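You operate a simulated robot arm through the tools that you are given. There is no shell and no other tool. Be economical: measure what you need, move in short steps, check, and stop when the job is done.

You run a simulated robot arm. Do the job below in one go: nothing can be reset, and whatever is moved stays where it is left.

TASK
Fetch the blank plug from the top of the blue table and stand it on top of the blanking plug there.

Only the result counts: the job must be done as asked and must still hold three seconds after the hand-in. Knocking over, shifting, dropping, spilling or breaking anything else fails it.

THE ROBOT
A 6-joint arm with a two-finger parallel gripper, fixed in place. Base frame: the origin is at the foot of the arm, x ahead of it, y to its left, z up. Readings come in cm, rad, newtons and seconds.
With the tool pointing down near the work surface it reaches from about 24 to 64 cm from the base axis. Its first joint turns from -1.152 to 1.152 rad. Payload 2.7 kg.
The TCP is the grasp point between the finger pads, 2.3 cm short of the fingertips. In the tool frame z runs along the fingers and y along their closing line. The gripper opens to 9.4 cm. The fingers are 3.8 cm wide and 1 cm thick; the gripper's body (5.4 by 9.6 cm) begins 3.9 cm behind the TCP.
Orientation is told as [roll, pitch, yaw] about the base's x, y, z axes, in that order, counted from this pose: with the fingers straight down and closing along the base's y, the tool's x points along the base's -x, its y along +y and its z along -z.

THE INTERFACE
- The arm moves only by the tool drive_tool. Its arguments are lists of equal length, an entry for each row: "jaw": the opening, from 0 (shut) to 1 (fully open); "dp": the shift along the tool's x, y, z in cm, a list of three; "twist": the turn about the tool's z in degrees. In form: {"jaw": [jaw, ...], "dp": [[dx, dy, dz], ...], "twist": [twist, ...]}. A call has 1 to 10 rows; each row shifts and turns the commanded pose from where the row before left it, along the tool's axes as they then stand. Rows are played at 5 a second. More than 5 cm and 0.15 rad between two rows, or a gripper value outside its range, and nothing of the call is played. A pose out of reach is approached as far as the arm can. The call stops where the force on the tool passes 40 N (or 10 N more than at its start, if that is more) or the arm is blocked; 0.2 s more then pass. Each finger travels about 4.5 cm/s and halts on what it meets, pressing with about 41 N; the grip force reading is that of the motor and also rises with nothing between the fingers. The clock runs only during rows and for 0.2 s after the last one: add rows that do not move to give the fingers time. It gives the time, the measured TCP pose, the force on the tool (base axes), the opening and the grip force at its end, in the units of the frame above (readings bear some noise).
- Cameras (640 x 400 px; columns grow to the right, rows downward): "scene" is fixed at [8.32, -46.28, 138.08]; the picture's right is [0.51, -0.86, 0.00], its down [-0.68, -0.41, -0.61] and it looks along [0.53, 0.31, -0.79] (base axes); focal length 316 px, centre (320, 200). "wrist" rides on the gripper at [8.6, 1.6, -7.4] in the tool frame; the picture's right is [-0.18, 0.98, 0.00], its down [-0.58, -0.11, -0.81] and it looks along [-0.79, -0.15, 0.59] (tool axes); focal length 243 px, centre (320, 200). There is no depth. A picture from a camera that has moved, and an enlarged one, comes with that camera's place and axes in the base frame and with its lens.
- grab_frame(camera): a new picture of that camera. The clock stands still meanwhile.
- inspect(camera, box): a new picture of the part [left, top, right, bottom] of that camera's present view, enlarged. The clock stands still meanwhile.
- finish_job(): hands the job in; it is judged then, once.

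Go step by step. Nothing tells you positions but the pictures and the camera data: compare them with the known pose of the tool, close in by small moves and look again before you grip or let go. The budget is 90 turns and 38 pictures, counting those below and the enlarged ones. Unless the task says otherwise, let go and move clear before handing in, and close with one line.

The tools are called after "Request:" as name(argument=value, ...) on one line, values as JSON. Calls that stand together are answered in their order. drive_tool: Moves the arm, as the interface text tells. Its arguments: {"type":"object","properties":{"jaw":{"type":"array","items":{"type":"number"}},"dp":{"type":"array","items":{"type":"array","items":{"type":"number"}}},"twist":{"type":"array","items":{"type":"number"}}},"required":["jaw","dp","twist"]} The other tools are called the same way: grab_frame (camera) takes a picture; inspect (camera, box) takes an enlarged picture of a part of a camera's view; finish_job () hands the job in.

At the start:

```text
time_s: 0.0
ee_pos: [24.4, -30.88, 110.37]
orientation: [-0.001, -0.001, -0.002]
ft_force: [0.0, 1.2, -0.2]
grip_width: 9.42
gripper_force: 0.0
```

scene: 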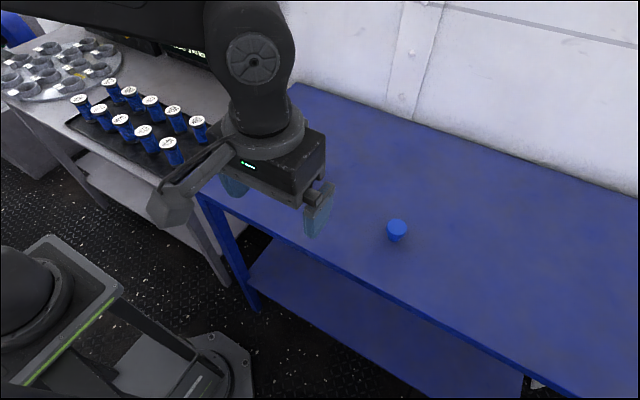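
wrist: 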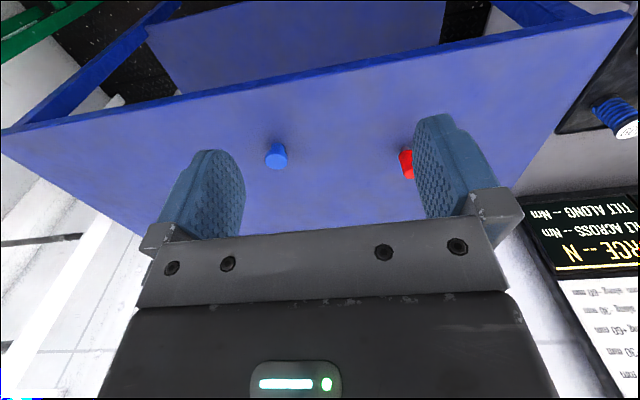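

I see a blue plug on the blue table and a red one partly hidden by a finger in the wrist view. I'll look closer to tell which is which.

Request:
inspect(camera="wrist", box=[230, 110, 450, 220])

Request:
inspect(camera="scene", box=[340, 190, 460, 270])

Request:
inspect(camera="scene", box=[60, 60, 240, 180])

```text
2.91 times, centred on (340, 165) of wrist
camera zoom: at [15.9, -29.26, 117.97], right [0.18, 0.98, 0.0], down [0.58, -0.11, 0.81], along [0.79, -0.15, -0.59], focal length 706 px, centre (262, 302)
```

zoom: 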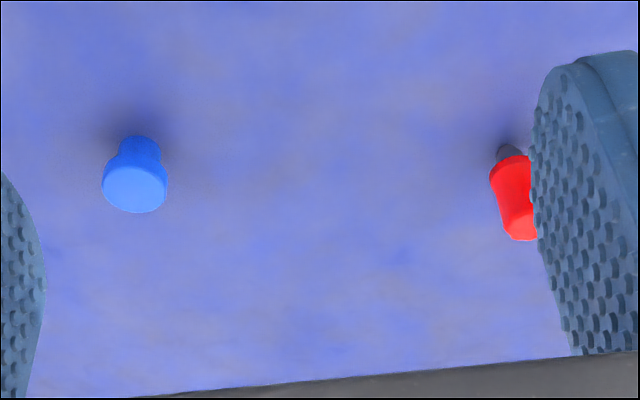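

```text
5.00 times, centred on (400, 230) of scene
camera zoom: at [8.32, -46.28, 138.08], right [0.51, -0.86, 0.0], down [-0.68, -0.41, -0.61], along [0.53, 0.31, -0.79], focal length 1581 px, centre (-80, 50)
```

zoom: 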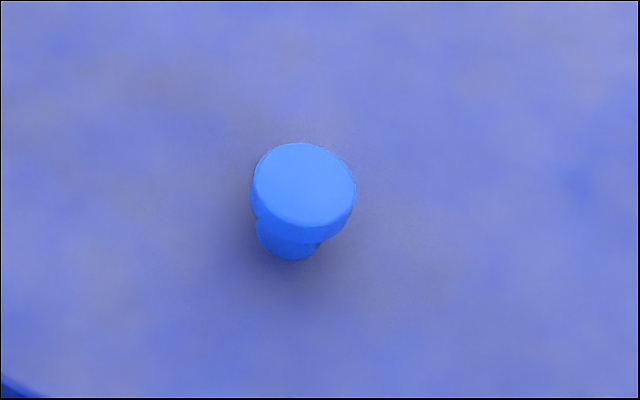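

```text
3.33 times, centred on (150, 120) of scene
camera zoom: at [8.32, -46.28, 138.08], right [0.51, -0.86, 0.0], down [-0.68, -0.41, -0.61], along [0.53, 0.31, -0.79], focal length 1054 px, centre (887, 467)
```

zoom: 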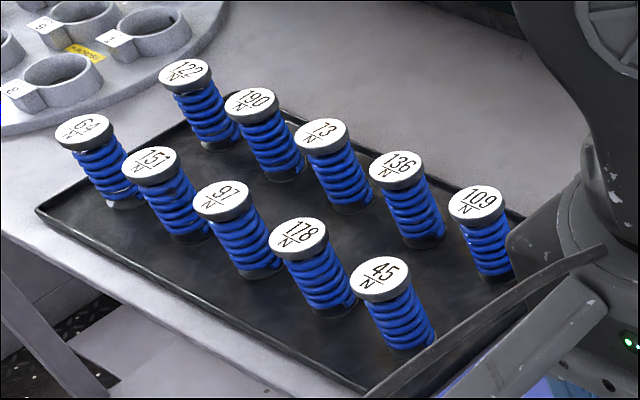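

The blue plug (headed, narrower below) is near (43, -42); a red object with a dark lower part is near (48, -20), hidden from the scene camera. I'll move toward +y to see the red one properly.

Request:
drive_tool(jaw=[1, 1, 1, 1, 1, 1], dp=[[0, 2.5, -1], [0, 2.5, -1], [0, 2.5, 0], [0, 2.5, 0], [0, 0, 0], [0, 0, 0]], twist=[0, 0, 0, 0, 0, 0])

Request:
grab_frame(camera="wrist")

Request:
grab_frame(camera="scene")

```text
time_s: 1.4
ee_pos: [24.43, -20.88, 112.3]
orientation: [0.0, -0.001, 0.0]
ft_force: [0.7, -0.6, 1.2]
grip_width: 9.4
gripper_force: 0.1
```

```text
32 pictures are left
camera wrist: at [15.81, -19.26, 119.86], right [0.18, 0.98, 0.0], down [0.58, -0.11, 0.81], along [0.79, -0.15, -0.59], focal length 243 px, centre (320, 200)
```

wrist: 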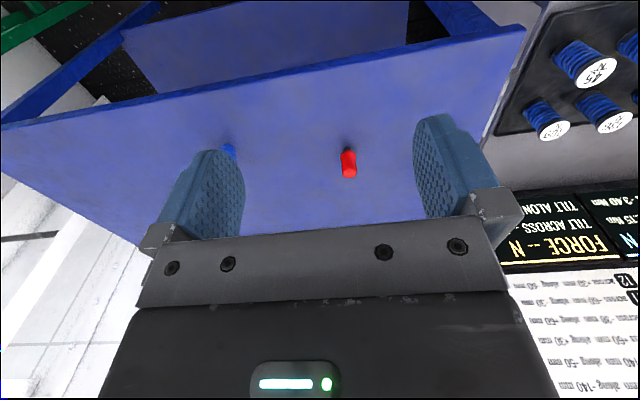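

```text
31 pictures are left
```

scene: 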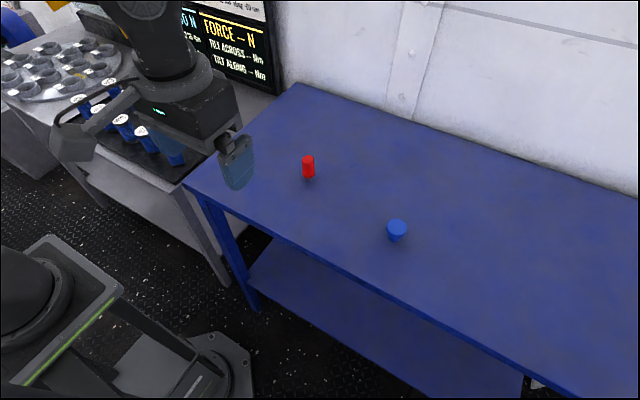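

Request:
inspect(camera="wrist", box=[320, 140, 384, 180])

Request:
inspect(camera="scene", box=[276, 147, 340, 187])

Request:
inspect(camera="scene", box=[150, 0, 310, 100])

```text
10.00 times, centred on (352, 160) of wrist
camera zoom: at [15.81, -19.26, 119.86], right [0.18, 0.98, 0.0], down [0.58, -0.11, 0.81], along [0.79, -0.15, -0.59], focal length 2426 px, centre (0, 600)
```

zoom: 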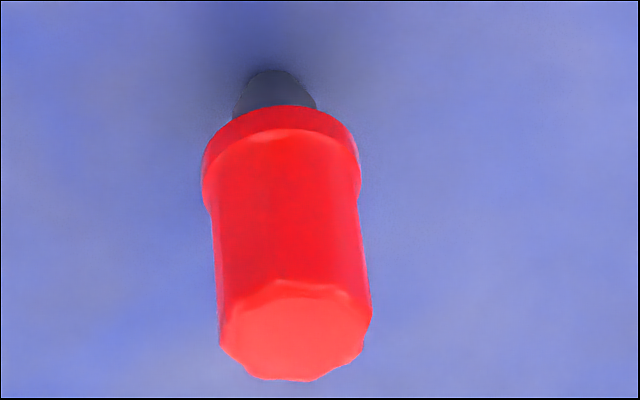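

```text
10.00 times, centred on (308, 167) of scene
camera zoom: at [8.32, -46.28, 138.08], right [0.51, -0.86, 0.0], down [-0.68, -0.41, -0.61], along [0.53, 0.31, -0.79], focal length 3162 px, centre (440, 530)
```

zoom: 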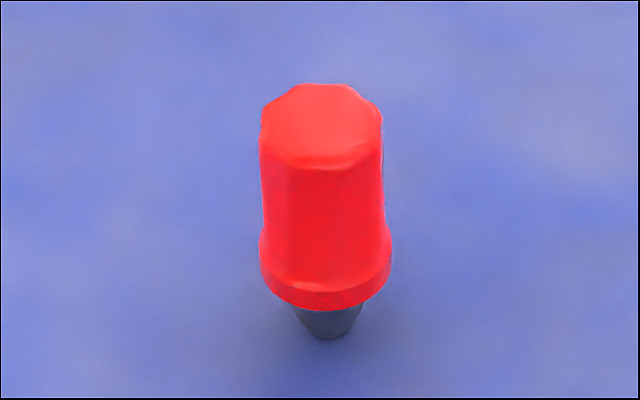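

```text
4.00 times, centred on (230, 50) of scene
camera zoom: at [8.32, -46.28, 138.08], right [0.51, -0.86, 0.0], down [-0.68, -0.41, -0.61], along [0.53, 0.31, -0.79], focal length 1265 px, centre (680, 800)
```

zoom: 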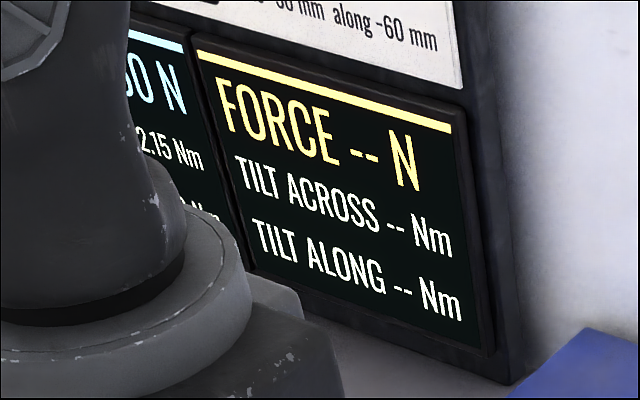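

Two candidates: a blue headed plug and a red octagonal one on a dark taper stem. Before deciding, I'll check for other plugs elsewhere on the table and around it.

Request:
inspect(camera="scene", box=[400, 200, 640, 400])

Request:
inspect(camera="scene", box=[0, 0, 160, 110])

Request:
inspect(camera="scene", box=[240, 70, 480, 220])

```text
2.00 times, centred on (520, 300) of scene
camera zoom: at [8.32, -46.28, 138.08], right [0.51, -0.86, 0.0], down [-0.68, -0.41, -0.61], along [0.53, 0.31, -0.79], focal length 632 px, centre (-80, 0)
```

zoom: 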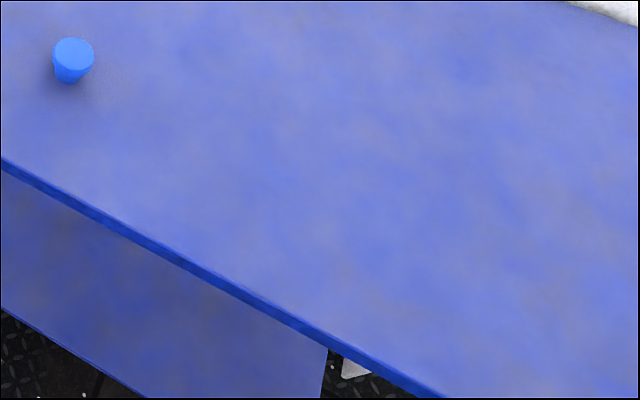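

```text
3.64 times, centred on (80, 55) of scene
camera zoom: at [8.32, -46.28, 138.08], right [0.51, -0.86, 0.0], down [-0.68, -0.41, -0.61], along [0.53, 0.31, -0.79], focal length 1150 px, centre (1193, 727)
```

zoom: 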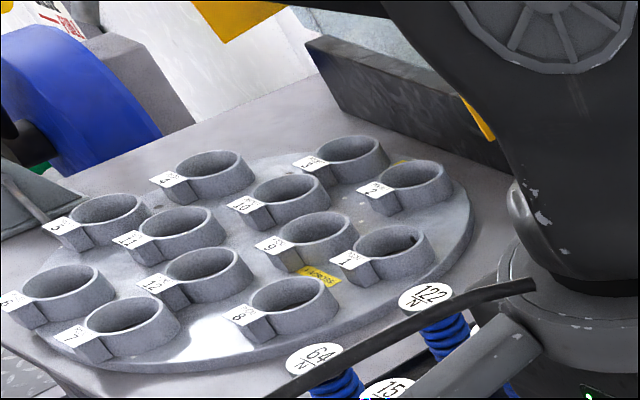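

```text
2.67 times, centred on (360, 145) of scene
camera zoom: at [8.32, -46.28, 138.08], right [0.51, -0.86, 0.0], down [-0.68, -0.41, -0.61], along [0.53, 0.31, -0.79], focal length 843 px, centre (213, 347)
```

zoom: 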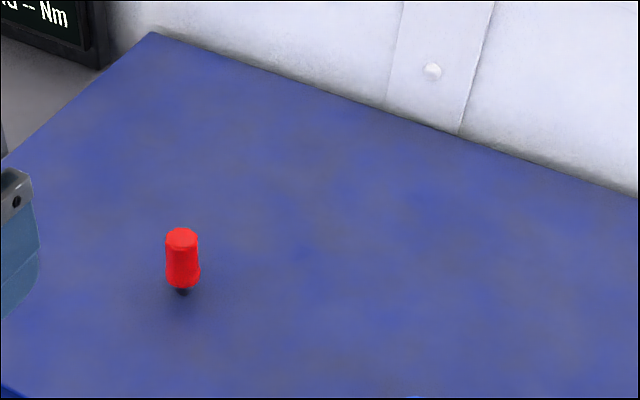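

No other plugs anywhere, so it's these two. I'll approach the red one lower for a close side view of its shape.

Request:
drive_tool(jaw=[1, 1, 1, 1, 1, 1], dp=[[-1, 0, 3], [-1, 0, 3], [-1, 0, 3], [-1, 0, 3], [0, 0, 2], [0, 0, 0]], twist=[0, 0, 0, 0, 0, 0])

Request:
grab_frame(camera="wrist")

```text
time_s: 2.8
ee_pos: [28.53, -20.92, 98.36]
orientation: [-0.001, 0.0, 0.002]
ft_force: [0.2, 0.3, 0.0]
grip_width: 9.4
gripper_force: 0.0
```

```text
24 pictures are left
camera wrist: at [19.95, -19.21, 105.96], right [0.18, 0.98, 0.0], down [0.58, -0.11, 0.81], along [0.79, -0.15, -0.59], focal length 243 px, centre (320, 200)
```

wrist: 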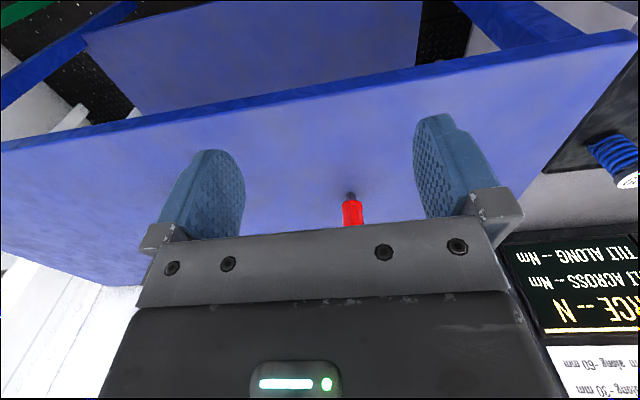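

The red piece stands between the fingers' line, ahead of the gripper. I'll enlarge it.

Request:
inspect(camera="wrist", box=[320, 180, 384, 230])

```text
8.00 times, centred on (352, 205) of wrist
camera zoom: at [19.95, -19.21, 105.96], right [0.18, 0.98, 0.0], down [0.58, -0.11, 0.81], along [0.79, -0.15, -0.59], focal length 1941 px, centre (64, 160)
```

zoom: 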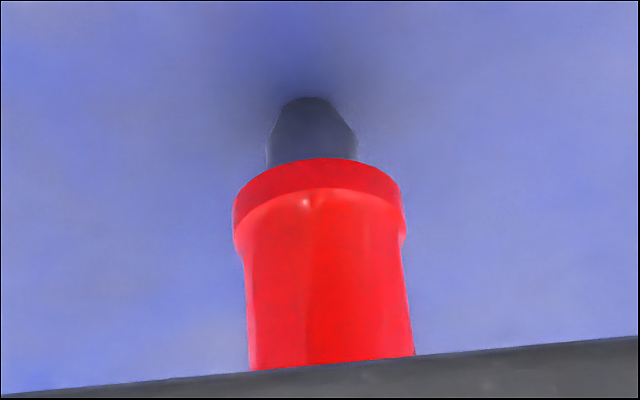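

The red one is a gripped cap on a short pin, about 6.3 cm tall, standing at about (47.6, -20.2). It is the one that can sensibly stand on the blue plug's wide flat head, so it is the one I fetch. I'll move above it and check.

Request:
drive_tool(jaw=[1, 1, 1, 1, 1, 1, 1, 1], dp=[[-2, 0.7, -1.6], [-3, 0, 0], [-3, 0, 0], [-3, 0, 0], [-3, 0, 0], [-3, 0, 0], [-2, 0, 0], [0, 0, 0]], twist=[0, 0, 0, 0, 0, 0, 0, 0])

Request:
grab_frame(camera="wrist")

Request:
grab_frame(camera="scene")

```text
time_s: 4.6
ee_pos: [47.66, -20.14, 99.85]
orientation: [0.001, 0.0, -0.001]
ft_force: [-0.5, 0.3, 0.1]
grip_width: 9.4
gripper_force: 0.0
```

```text
22 pictures are left
camera wrist: at [38.99, -18.52, 107.44], right [0.18, 0.98, 0.0], down [0.58, -0.11, 0.81], along [0.79, -0.15, -0.59], focal length 243 px, centre (320, 200)
```

wrist: 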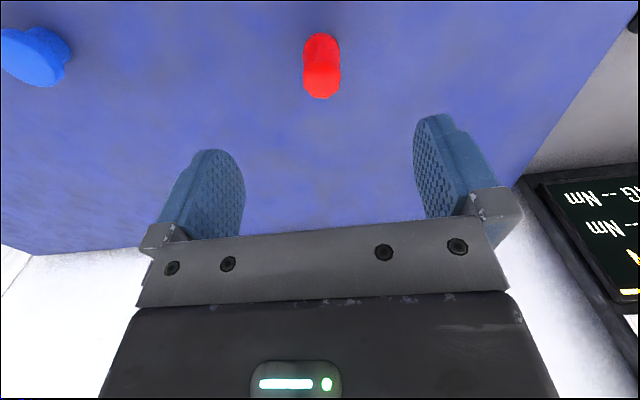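

```text
21 pictures are left
```

scene: 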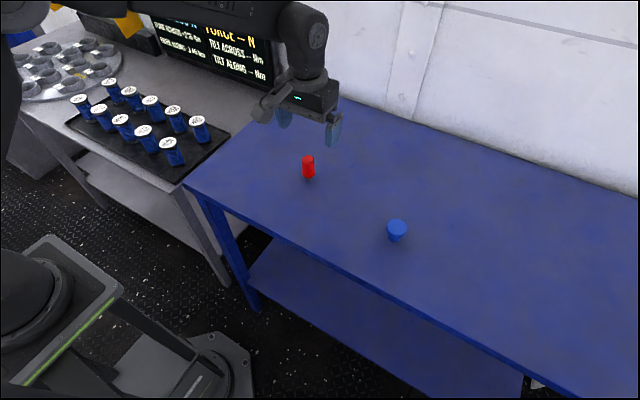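

The red plug's top projects to about (47.8, -20.0), matching. A sharper look to fix the centre, and a scan of the blue plug from the same spot.

Request:
inspect(camera="wrist", box=[280, 20, 376, 110])

Request:
inspect(camera="wrist", box=[0, 10, 112, 100])

```text
4.44 times, centred on (328, 65) of wrist
camera zoom: at [38.99, -18.52, 107.44], right [0.18, 0.98, 0.0], down [0.58, -0.11, 0.81], along [0.79, -0.15, -0.59], focal length 1078 px, centre (284, 800)
```

zoom: 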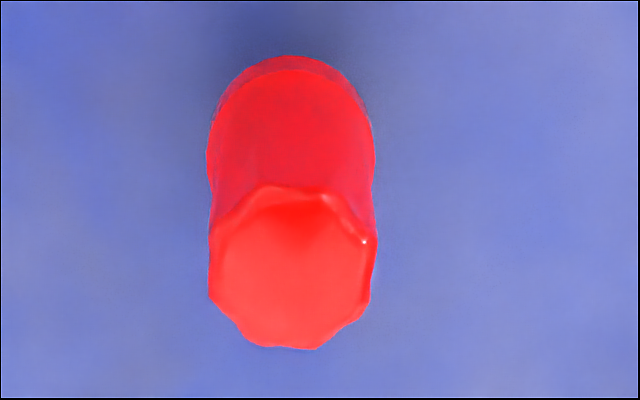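

```text
4.44 times, centred on (56, 55) of wrist
camera zoom: at [38.99, -18.52, 107.44], right [0.18, 0.98, 0.0], down [0.58, -0.11, 0.81], along [0.79, -0.15, -0.59], focal length 1078 px, centre (1493, 844)
```

zoom: 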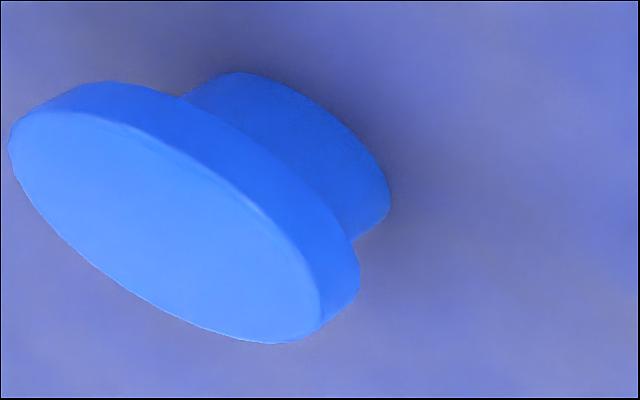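

The blue is a flat disc-headed plug, a good support; the red centre is close to (47.4, -20.1). I'll descend around the red grip with fingertips above its collar, then part-close.

Request:
drive_tool(jaw=[1, 1, 1, 1, 1, 0.8, 0.6, 0.48, 0.48], dp=[[0.1, 0, 2], [0, 0, 2], [0, 0, 2], [0, 0, 2], [0, 0, 1.2], [0, 0, 0], [0, 0, 0], [0, 0, 0], [0, 0, 0]], twist=[0, 0, 0, 0, 0, 0, 0, 0, 0])

Request:
inspect(camera="wrist", box=[220, 80, 420, 240])

Request:
inspect(camera="scene", box=[268, 132, 348, 192])

```text
time_s: 6.6
ee_pos: [47.49, -20.25, 90.86]
orientation: [0.002, 0.0, 0.001]
ft_force: [-0.5, 0.2, 0.0]
grip_width: 4.52
gripper_force: 0.1
```

```text
2.50 times, centred on (320, 160) of wrist
camera zoom: at [38.84, -18.61, 98.4], right [0.18, 0.98, 0.0], down [0.58, -0.11, 0.81], along [0.79, -0.15, -0.59], focal length 606 px, centre (320, 300)
```

zoom: 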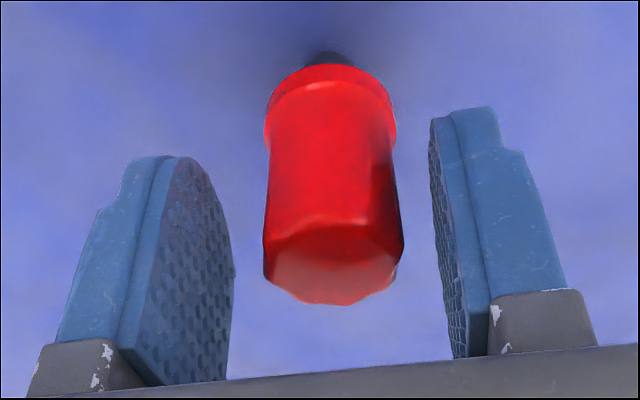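

```text
6.67 times, centred on (308, 162) of scene
camera zoom: at [8.32, -46.28, 138.08], right [0.51, -0.86, 0.0], down [-0.68, -0.41, -0.61], along [0.53, 0.31, -0.79], focal length 2108 px, centre (400, 453)
```

zoom: 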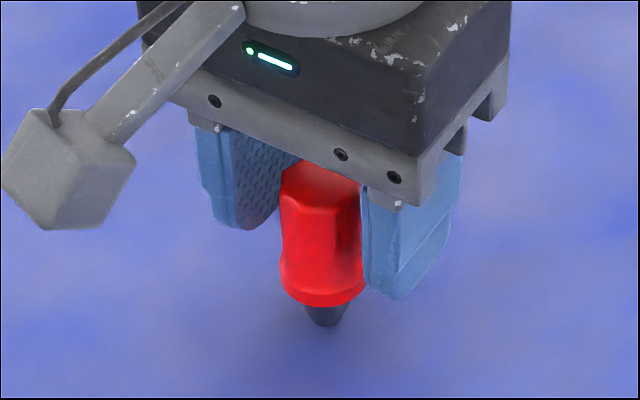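

Fingers straddle the red grip, which sits about 0.2 cm toward +y of centre. I'll correct this and close.

Request:
drive_tool(jaw=[0.48, 0.4, 0.32, 0.28, 0.24, 0.2, 0.2, 0.2], dp=[[0.1, 0.24, 0.1], [0, 0, 0], [0, 0, 0], [0, 0, 0], [0, 0, 0], [0, 0, 0], [0, 0, 0], [0, 0, 0]], twist=[0, 0, 0, 0, 0, 0, 0, 0])

Request:
inspect(camera="wrist", box=[220, 80, 420, 240])

```text
time_s: 8.4
ee_pos: [47.48, -19.92, 90.69]
orientation: [-0.001, 0.0, 0.0]
ft_force: [0.7, 0.0, 2.0]
grip_width: 2.59
gripper_force: 40.7
```

```text
2.50 times, centred on (320, 160) of wrist
camera zoom: at [38.75, -18.31, 98.29], right [0.18, 0.98, 0.0], down [0.58, -0.11, 0.81], along [0.79, -0.15, -0.59], focal length 606 px, centre (320, 300)
```

zoom: 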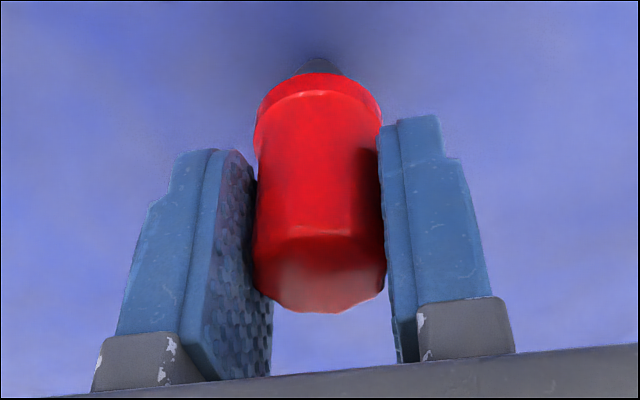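

Gripped at 2.59 cm. Now lifting straight up, checking the hold, then carrying toward the blue plug, whose head centre I compute at about (43.6, -42.35) with its top at z ≈ 88.1.

Request:
drive_tool(jaw=[0.2, 0.2, 0.2, 0.2, 0.2, 0.2], dp=[[0, 0, -0.5], [0, 0, -1.5], [0, 0, -2], [0, 0, -2], [0, 0, -2], [0, 0, -1]], twist=[0, 0, 0, 0, 0, 0])

Request:
drive_tool(jaw=[0.2, 0.2, 0.2, 0.2, 0.2, 0.2, 0.2, 0.2, 0.2, 0.2], dp=[[0.4, -1, 0], [0.4, -2, 0], [0.4, -2, 0], [0.4, -2, 0], [0.4, -2, 0], [0.4, -2, 0], [0.4, -2, 0], [0.4, -1.5, 0], [0.4, -1, 0], [0, 0, 0]], twist=[0, 0, 0, 0, 0, 0, 0, 0, 0, 0])

Request:
grab_frame(camera="wrist")

Request:
grab_frame(camera="scene")

```text
time_s: 9.8
ee_pos: [47.31, -20.03, 99.65]
orientation: [0.001, 0.003, -0.002]
ft_force: [-0.4, -0.3, -0.9]
grip_width: 2.58
gripper_force: 41.4
```

```text
time_s: 12.0
ee_pos: [43.58, -35.45, 99.69]
orientation: [0.0, 0.0, 0.0]
ft_force: [-1.1, -0.6, -1.4]
grip_width: 2.6
gripper_force: 41.1
```

```text
15 pictures are left
camera wrist: at [34.97, -33.8, 107.36], right [0.18, 0.98, 0.0], down [0.58, -0.11, 0.81], along [0.79, -0.15, -0.59], focal length 243 px, centre (320, 200)
```

wrist: 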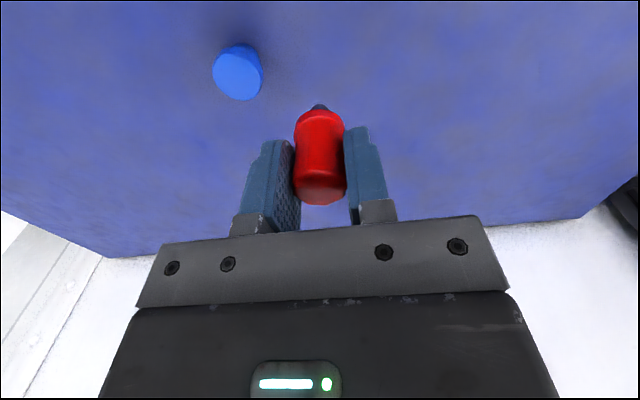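

```text
14 pictures are left
```

scene: 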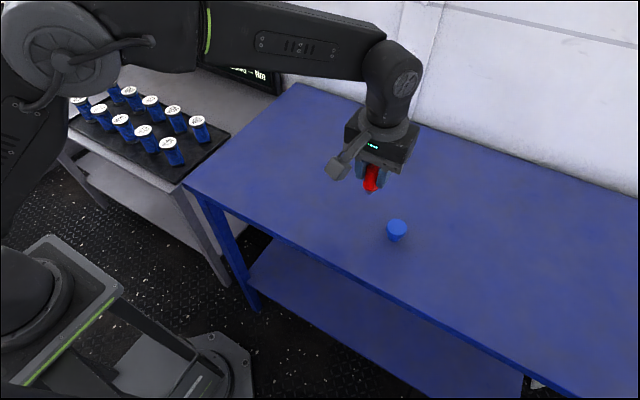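

The red plug is held and carried well. Next I move over the blue plug at height and compare.

Request:
drive_tool(jaw=[0.2, 0.2, 0.2, 0.2, 0.2, 0.2, 0.2], dp=[[0, -1.5, 0], [0, -2, 0], [0, -2, 0], [0, -1.4, 0], [0, 0, 1.5], [0, 0, 1], [0, 0, 0]], twist=[0, 0, 0, 0, 0, 0, 0])

Request:
inspect(camera="wrist", box=[220, 20, 420, 220])

Request:
inspect(camera="scene", box=[350, 180, 446, 250])

```text
time_s: 13.6
ee_pos: [43.77, -42.34, 97.1]
orientation: [0.002, 0.002, -0.001]
ft_force: [0.9, -0.4, -0.8]
grip_width: 2.6
gripper_force: 41.4
```

```text
2.00 times, centred on (320, 120) of wrist
camera zoom: at [35.15, -40.74, 104.73], right [0.18, 0.98, 0.0], down [0.58, -0.11, 0.81], along [0.79, -0.15, -0.59], focal length 485 px, centre (320, 360)
```

zoom: 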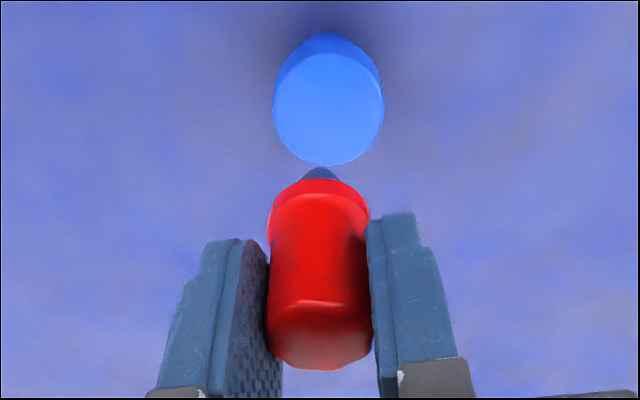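

```text
5.71 times, centred on (398, 215) of scene
camera zoom: at [8.32, -46.28, 138.08], right [0.51, -0.86, 0.0], down [-0.68, -0.41, -0.61], along [0.53, 0.31, -0.79], focal length 1807 px, centre (-126, 114)
```

zoom: 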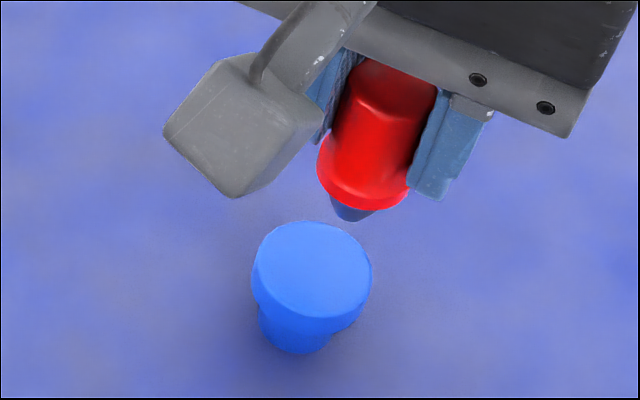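

In both views the pin sits about 0.4 cm too far in +x and 0.4 cm too far in -y from the blue head's centre. I'll correct and go down to about 1 cm above.

Request:
drive_tool(jaw=[0.2, 0.2, 0.2, 0.2], dp=[[0.4, 0.4, 0], [0, 0, 1], [0, 0, 1.1], [0, 0, 0]], twist=[0, 0, 0, 0])

Request:
inspect(camera="wrist", box=[240, 50, 400, 190])

Request:
inspect(camera="scene", box=[350, 180, 446, 250])

```text
time_s: 14.6
ee_pos: [43.12, -41.85, 95.01]
orientation: [-0.001, 0.002, 0.0]
ft_force: [-0.3, 0.7, -1.2]
grip_width: 2.61
gripper_force: 41.3
```

```text
2.86 times, centred on (320, 120) of wrist
camera zoom: at [34.64, -40.27, 102.65], right [0.18, 0.98, 0.0], down [0.58, -0.11, 0.81], along [0.79, -0.15, -0.59], focal length 693 px, centre (320, 429)
```

zoom: 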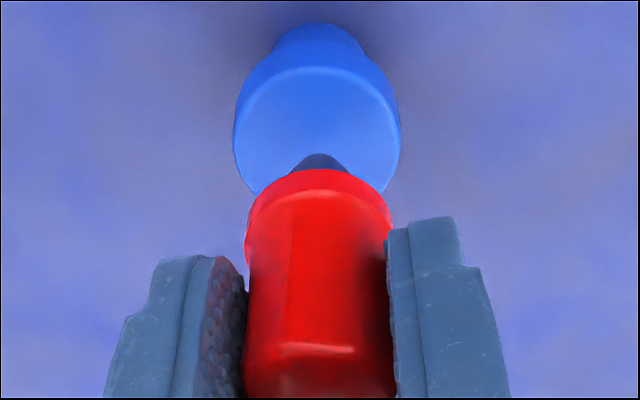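

```text
5.71 times, centred on (398, 215) of scene
camera zoom: at [8.32, -46.28, 138.08], right [0.51, -0.86, 0.0], down [-0.68, -0.41, -0.61], along [0.53, 0.31, -0.79], focal length 1807 px, centre (-126, 114)
```

zoom: 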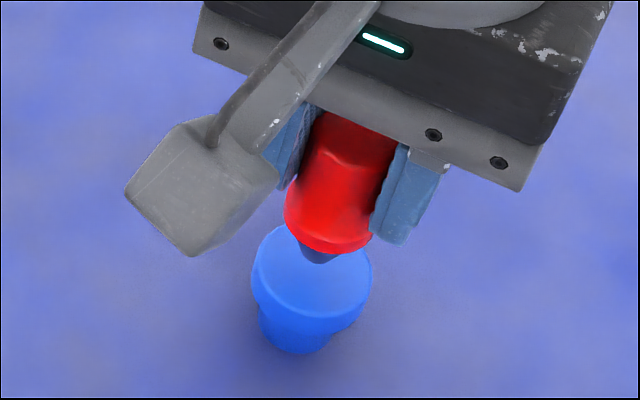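

Alignment is now close: y is good and the pin needs about +0.25 cm in x. I'll correct and go down 0.8 cm, then creep to contact.

Request:
drive_tool(jaw=[0.2, 0.2, 0.2, 0.2, 0.2], dp=[[-0.25, 0, 0], [0, 0, 0.3], [0, 0, 0.3], [0, 0, 0.2], [0, 0, 0]], twist=[0, 0, 0, 0, 0])

Request:
inspect(camera="scene", box=[366, 200, 430, 250])

Request:
inspect(camera="wrist", box=[256, 50, 384, 150])

```text
time_s: 15.8
ee_pos: [43.58, -41.87, 94.27]
orientation: [-0.001, 0.001, 0.002]
ft_force: [0.8, 0.2, -0.3]
grip_width: 2.58
gripper_force: 41.1
```

```text
8.00 times, centred on (398, 225) of scene
camera zoom: at [8.32, -46.28, 138.08], right [0.51, -0.86, 0.0], down [-0.68, -0.41, -0.61], along [0.53, 0.31, -0.79], focal length 2530 px, centre (-304, 0)
```

zoom: 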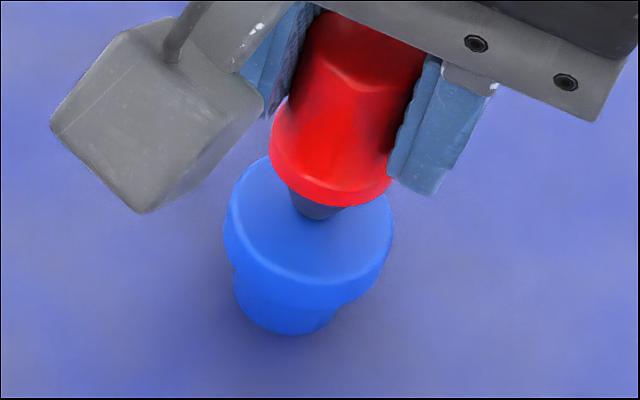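

```text
4.00 times, centred on (320, 100) of wrist
camera zoom: at [34.92, -40.3, 101.88], right [0.18, 0.98, 0.0], down [0.58, -0.11, 0.81], along [0.79, -0.15, -0.59], focal length 970 px, centre (320, 600)
```

zoom: 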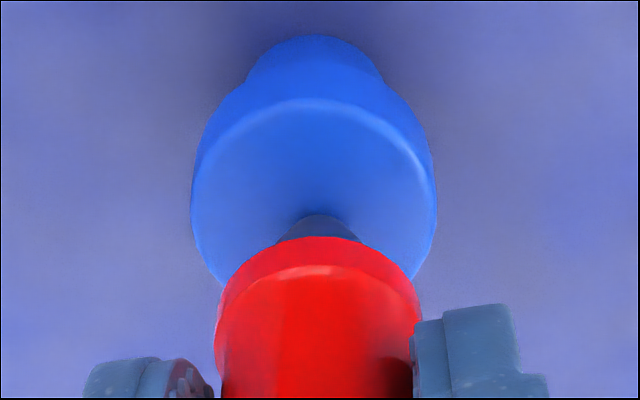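

The pin is centred on the blue head within ~0.2 cm with about half a centimetre left. Creeping down to contact.

Request:
drive_tool(jaw=[0.2, 0.2, 0.2, 0.2], dp=[[0, 0, 0.1], [0, 0, 0.1], [0, 0, 0.1], [0, 0, 0]], twist=[0, 0, 0, 0])

```text
time_s: 16.8
ee_pos: [43.62, -41.97, 94.1]
orientation: [-0.002, -0.001, 0.001]
ft_force: [-1.3, 2.0, 5.0]
grip_width: 2.61
gripper_force: 40.9
```

A force of about 5 N upward hints at first contact. One tiny step more to confirm.

Request:
drive_tool(jaw=[0.2, 0.2], dp=[[0, 0, 0.05], [0, 0, 0]], twist=[0, 0])

Request:
inspect(camera="scene", box=[366, 200, 430, 250])

Request:
inspect(camera="wrist", box=[256, 50, 384, 150])

```text
time_s: 17.4
ee_pos: [43.53, -42.0, 94.03]
orientation: [-0.005, -0.002, 0.001]
ft_force: [-0.4, 0.8, 11.7]
grip_width: 2.61
gripper_force: 41.0
```

```text
8.00 times, centred on (398, 225) of scene
camera zoom: at [8.31, -46.26, 138.09], right [0.51, -0.86, 0.0], down [-0.68, -0.41, -0.61], along [0.53, 0.31, -0.79], focal length 2530 px, centre (-304, 0)
```

zoom: 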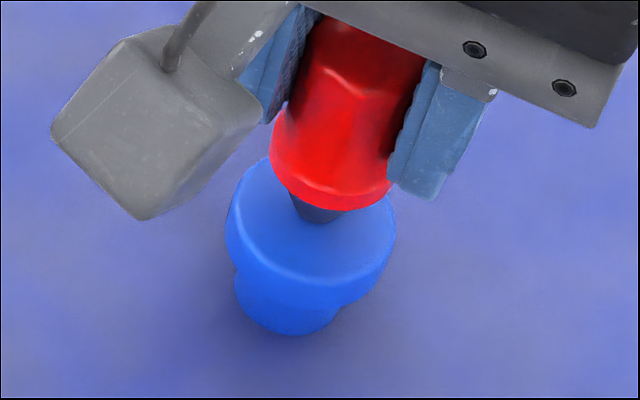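

```text
4.00 times, centred on (320, 100) of wrist
camera zoom: at [34.96, -40.3, 101.64], right [0.18, 0.98, 0.0], down [0.58, -0.11, 0.81], along [0.79, -0.15, -0.59], focal length 970 px, centre (320, 600)
```

zoom: 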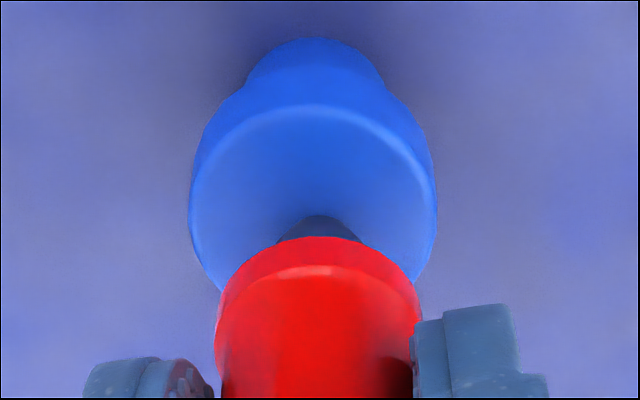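

Contact confirmed at about 12 N, and the pin is well centred on the head. I'll ease the press, then open gently.

Request:
drive_tool(jaw=[0.2, 0.2, 0.27, 0.29, 0.31, 0.34, 0.38, 0.45, 0.45, 0.45], dp=[[0, 0, -0.06], [0, 0, 0], [0, 0, 0], [0, 0, 0], [0, 0, 0], [0, 0, 0], [0, 0, 0], [0, 0, 0], [0, 0, 0], [0, 0, 0]], twist=[0, 0, 0, 0, 0, 0, 0, 0, 0, 0])

Request:
inspect(camera="wrist", box=[220, 60, 420, 240])

```text
time_s: 19.6
ee_pos: [43.53, -41.91, 94.01]
orientation: [0.0, 0.0, -0.001]
ft_force: [0.2, -0.7, -0.1]
grip_width: 4.22
gripper_force: 0.1
```

```text
2.22 times, centred on (320, 150) of wrist
camera zoom: at [34.97, -40.29, 101.59], right [0.18, 0.98, 0.0], down [0.58, -0.11, 0.81], along [0.79, -0.15, -0.59], focal length 539 px, centre (320, 311)
```

zoom: 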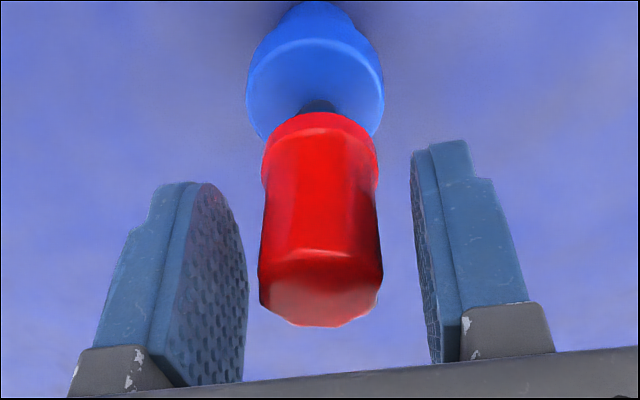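

The red plug stands freely on the blue head with both fingers clear. I'll open a bit more, rise straight up and check.

Request:
drive_tool(jaw=[0.6, 0.7, 0.7, 0.7, 0.7, 0.7, 0.7, 0.7, 0.7, 0.7], dp=[[0, 0, 0], [0, 0, 0], [0, 0, -0.5], [0, 0, -1], [0, 0, -1.5], [0, 0, -2], [0, 0, -2], [0, 0, -2], [3, 0, 0], [4, 0, 0]], twist=[0, 0, 0, 0, 0, 0, 0, 0, 0, 0])

Request:
grab_frame(camera="scene")

Request:
grab_frame(camera="wrist")

```text
time_s: 21.8
ee_pos: [36.49, -42.07, 102.99]
orientation: [0.001, 0.001, 0.0]
ft_force: [0.0, 0.9, -0.6]
grip_width: 6.58
gripper_force: 0.2
```

```text
4 pictures are left
```

scene: 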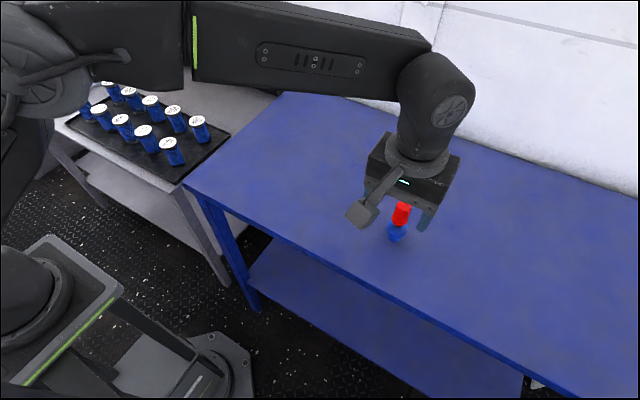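

```text
3 pictures are left
camera wrist: at [27.91, -40.43, 110.64], right [0.18, 0.98, 0.0], down [0.58, -0.11, 0.81], along [0.79, -0.15, -0.59], focal length 243 px, centre (320, 200)
```

wrist: 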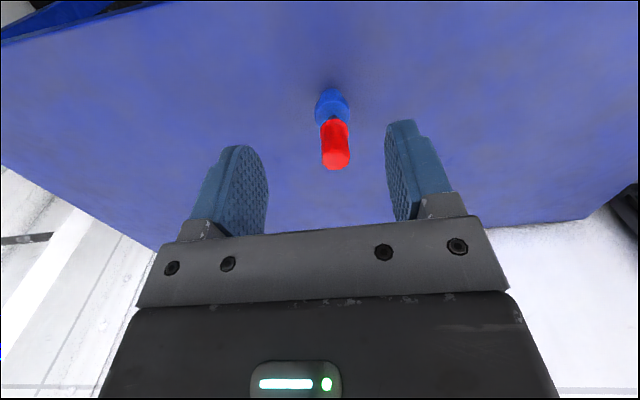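

The red plug stands upright on the blue plug, nothing else moved, and the gripper is clear. I'm handing in.

Request:
finish_job()

```text
The job is handed in.
```

I stood the red plug upright on the blue plug's flat head, let go and moved the gripper clear. Nothing on either plug says which is the "blank" and which the "blanking" plug. I judged by shape, taking the red as the blank plug and the wide-headed blue as the blanking plug.
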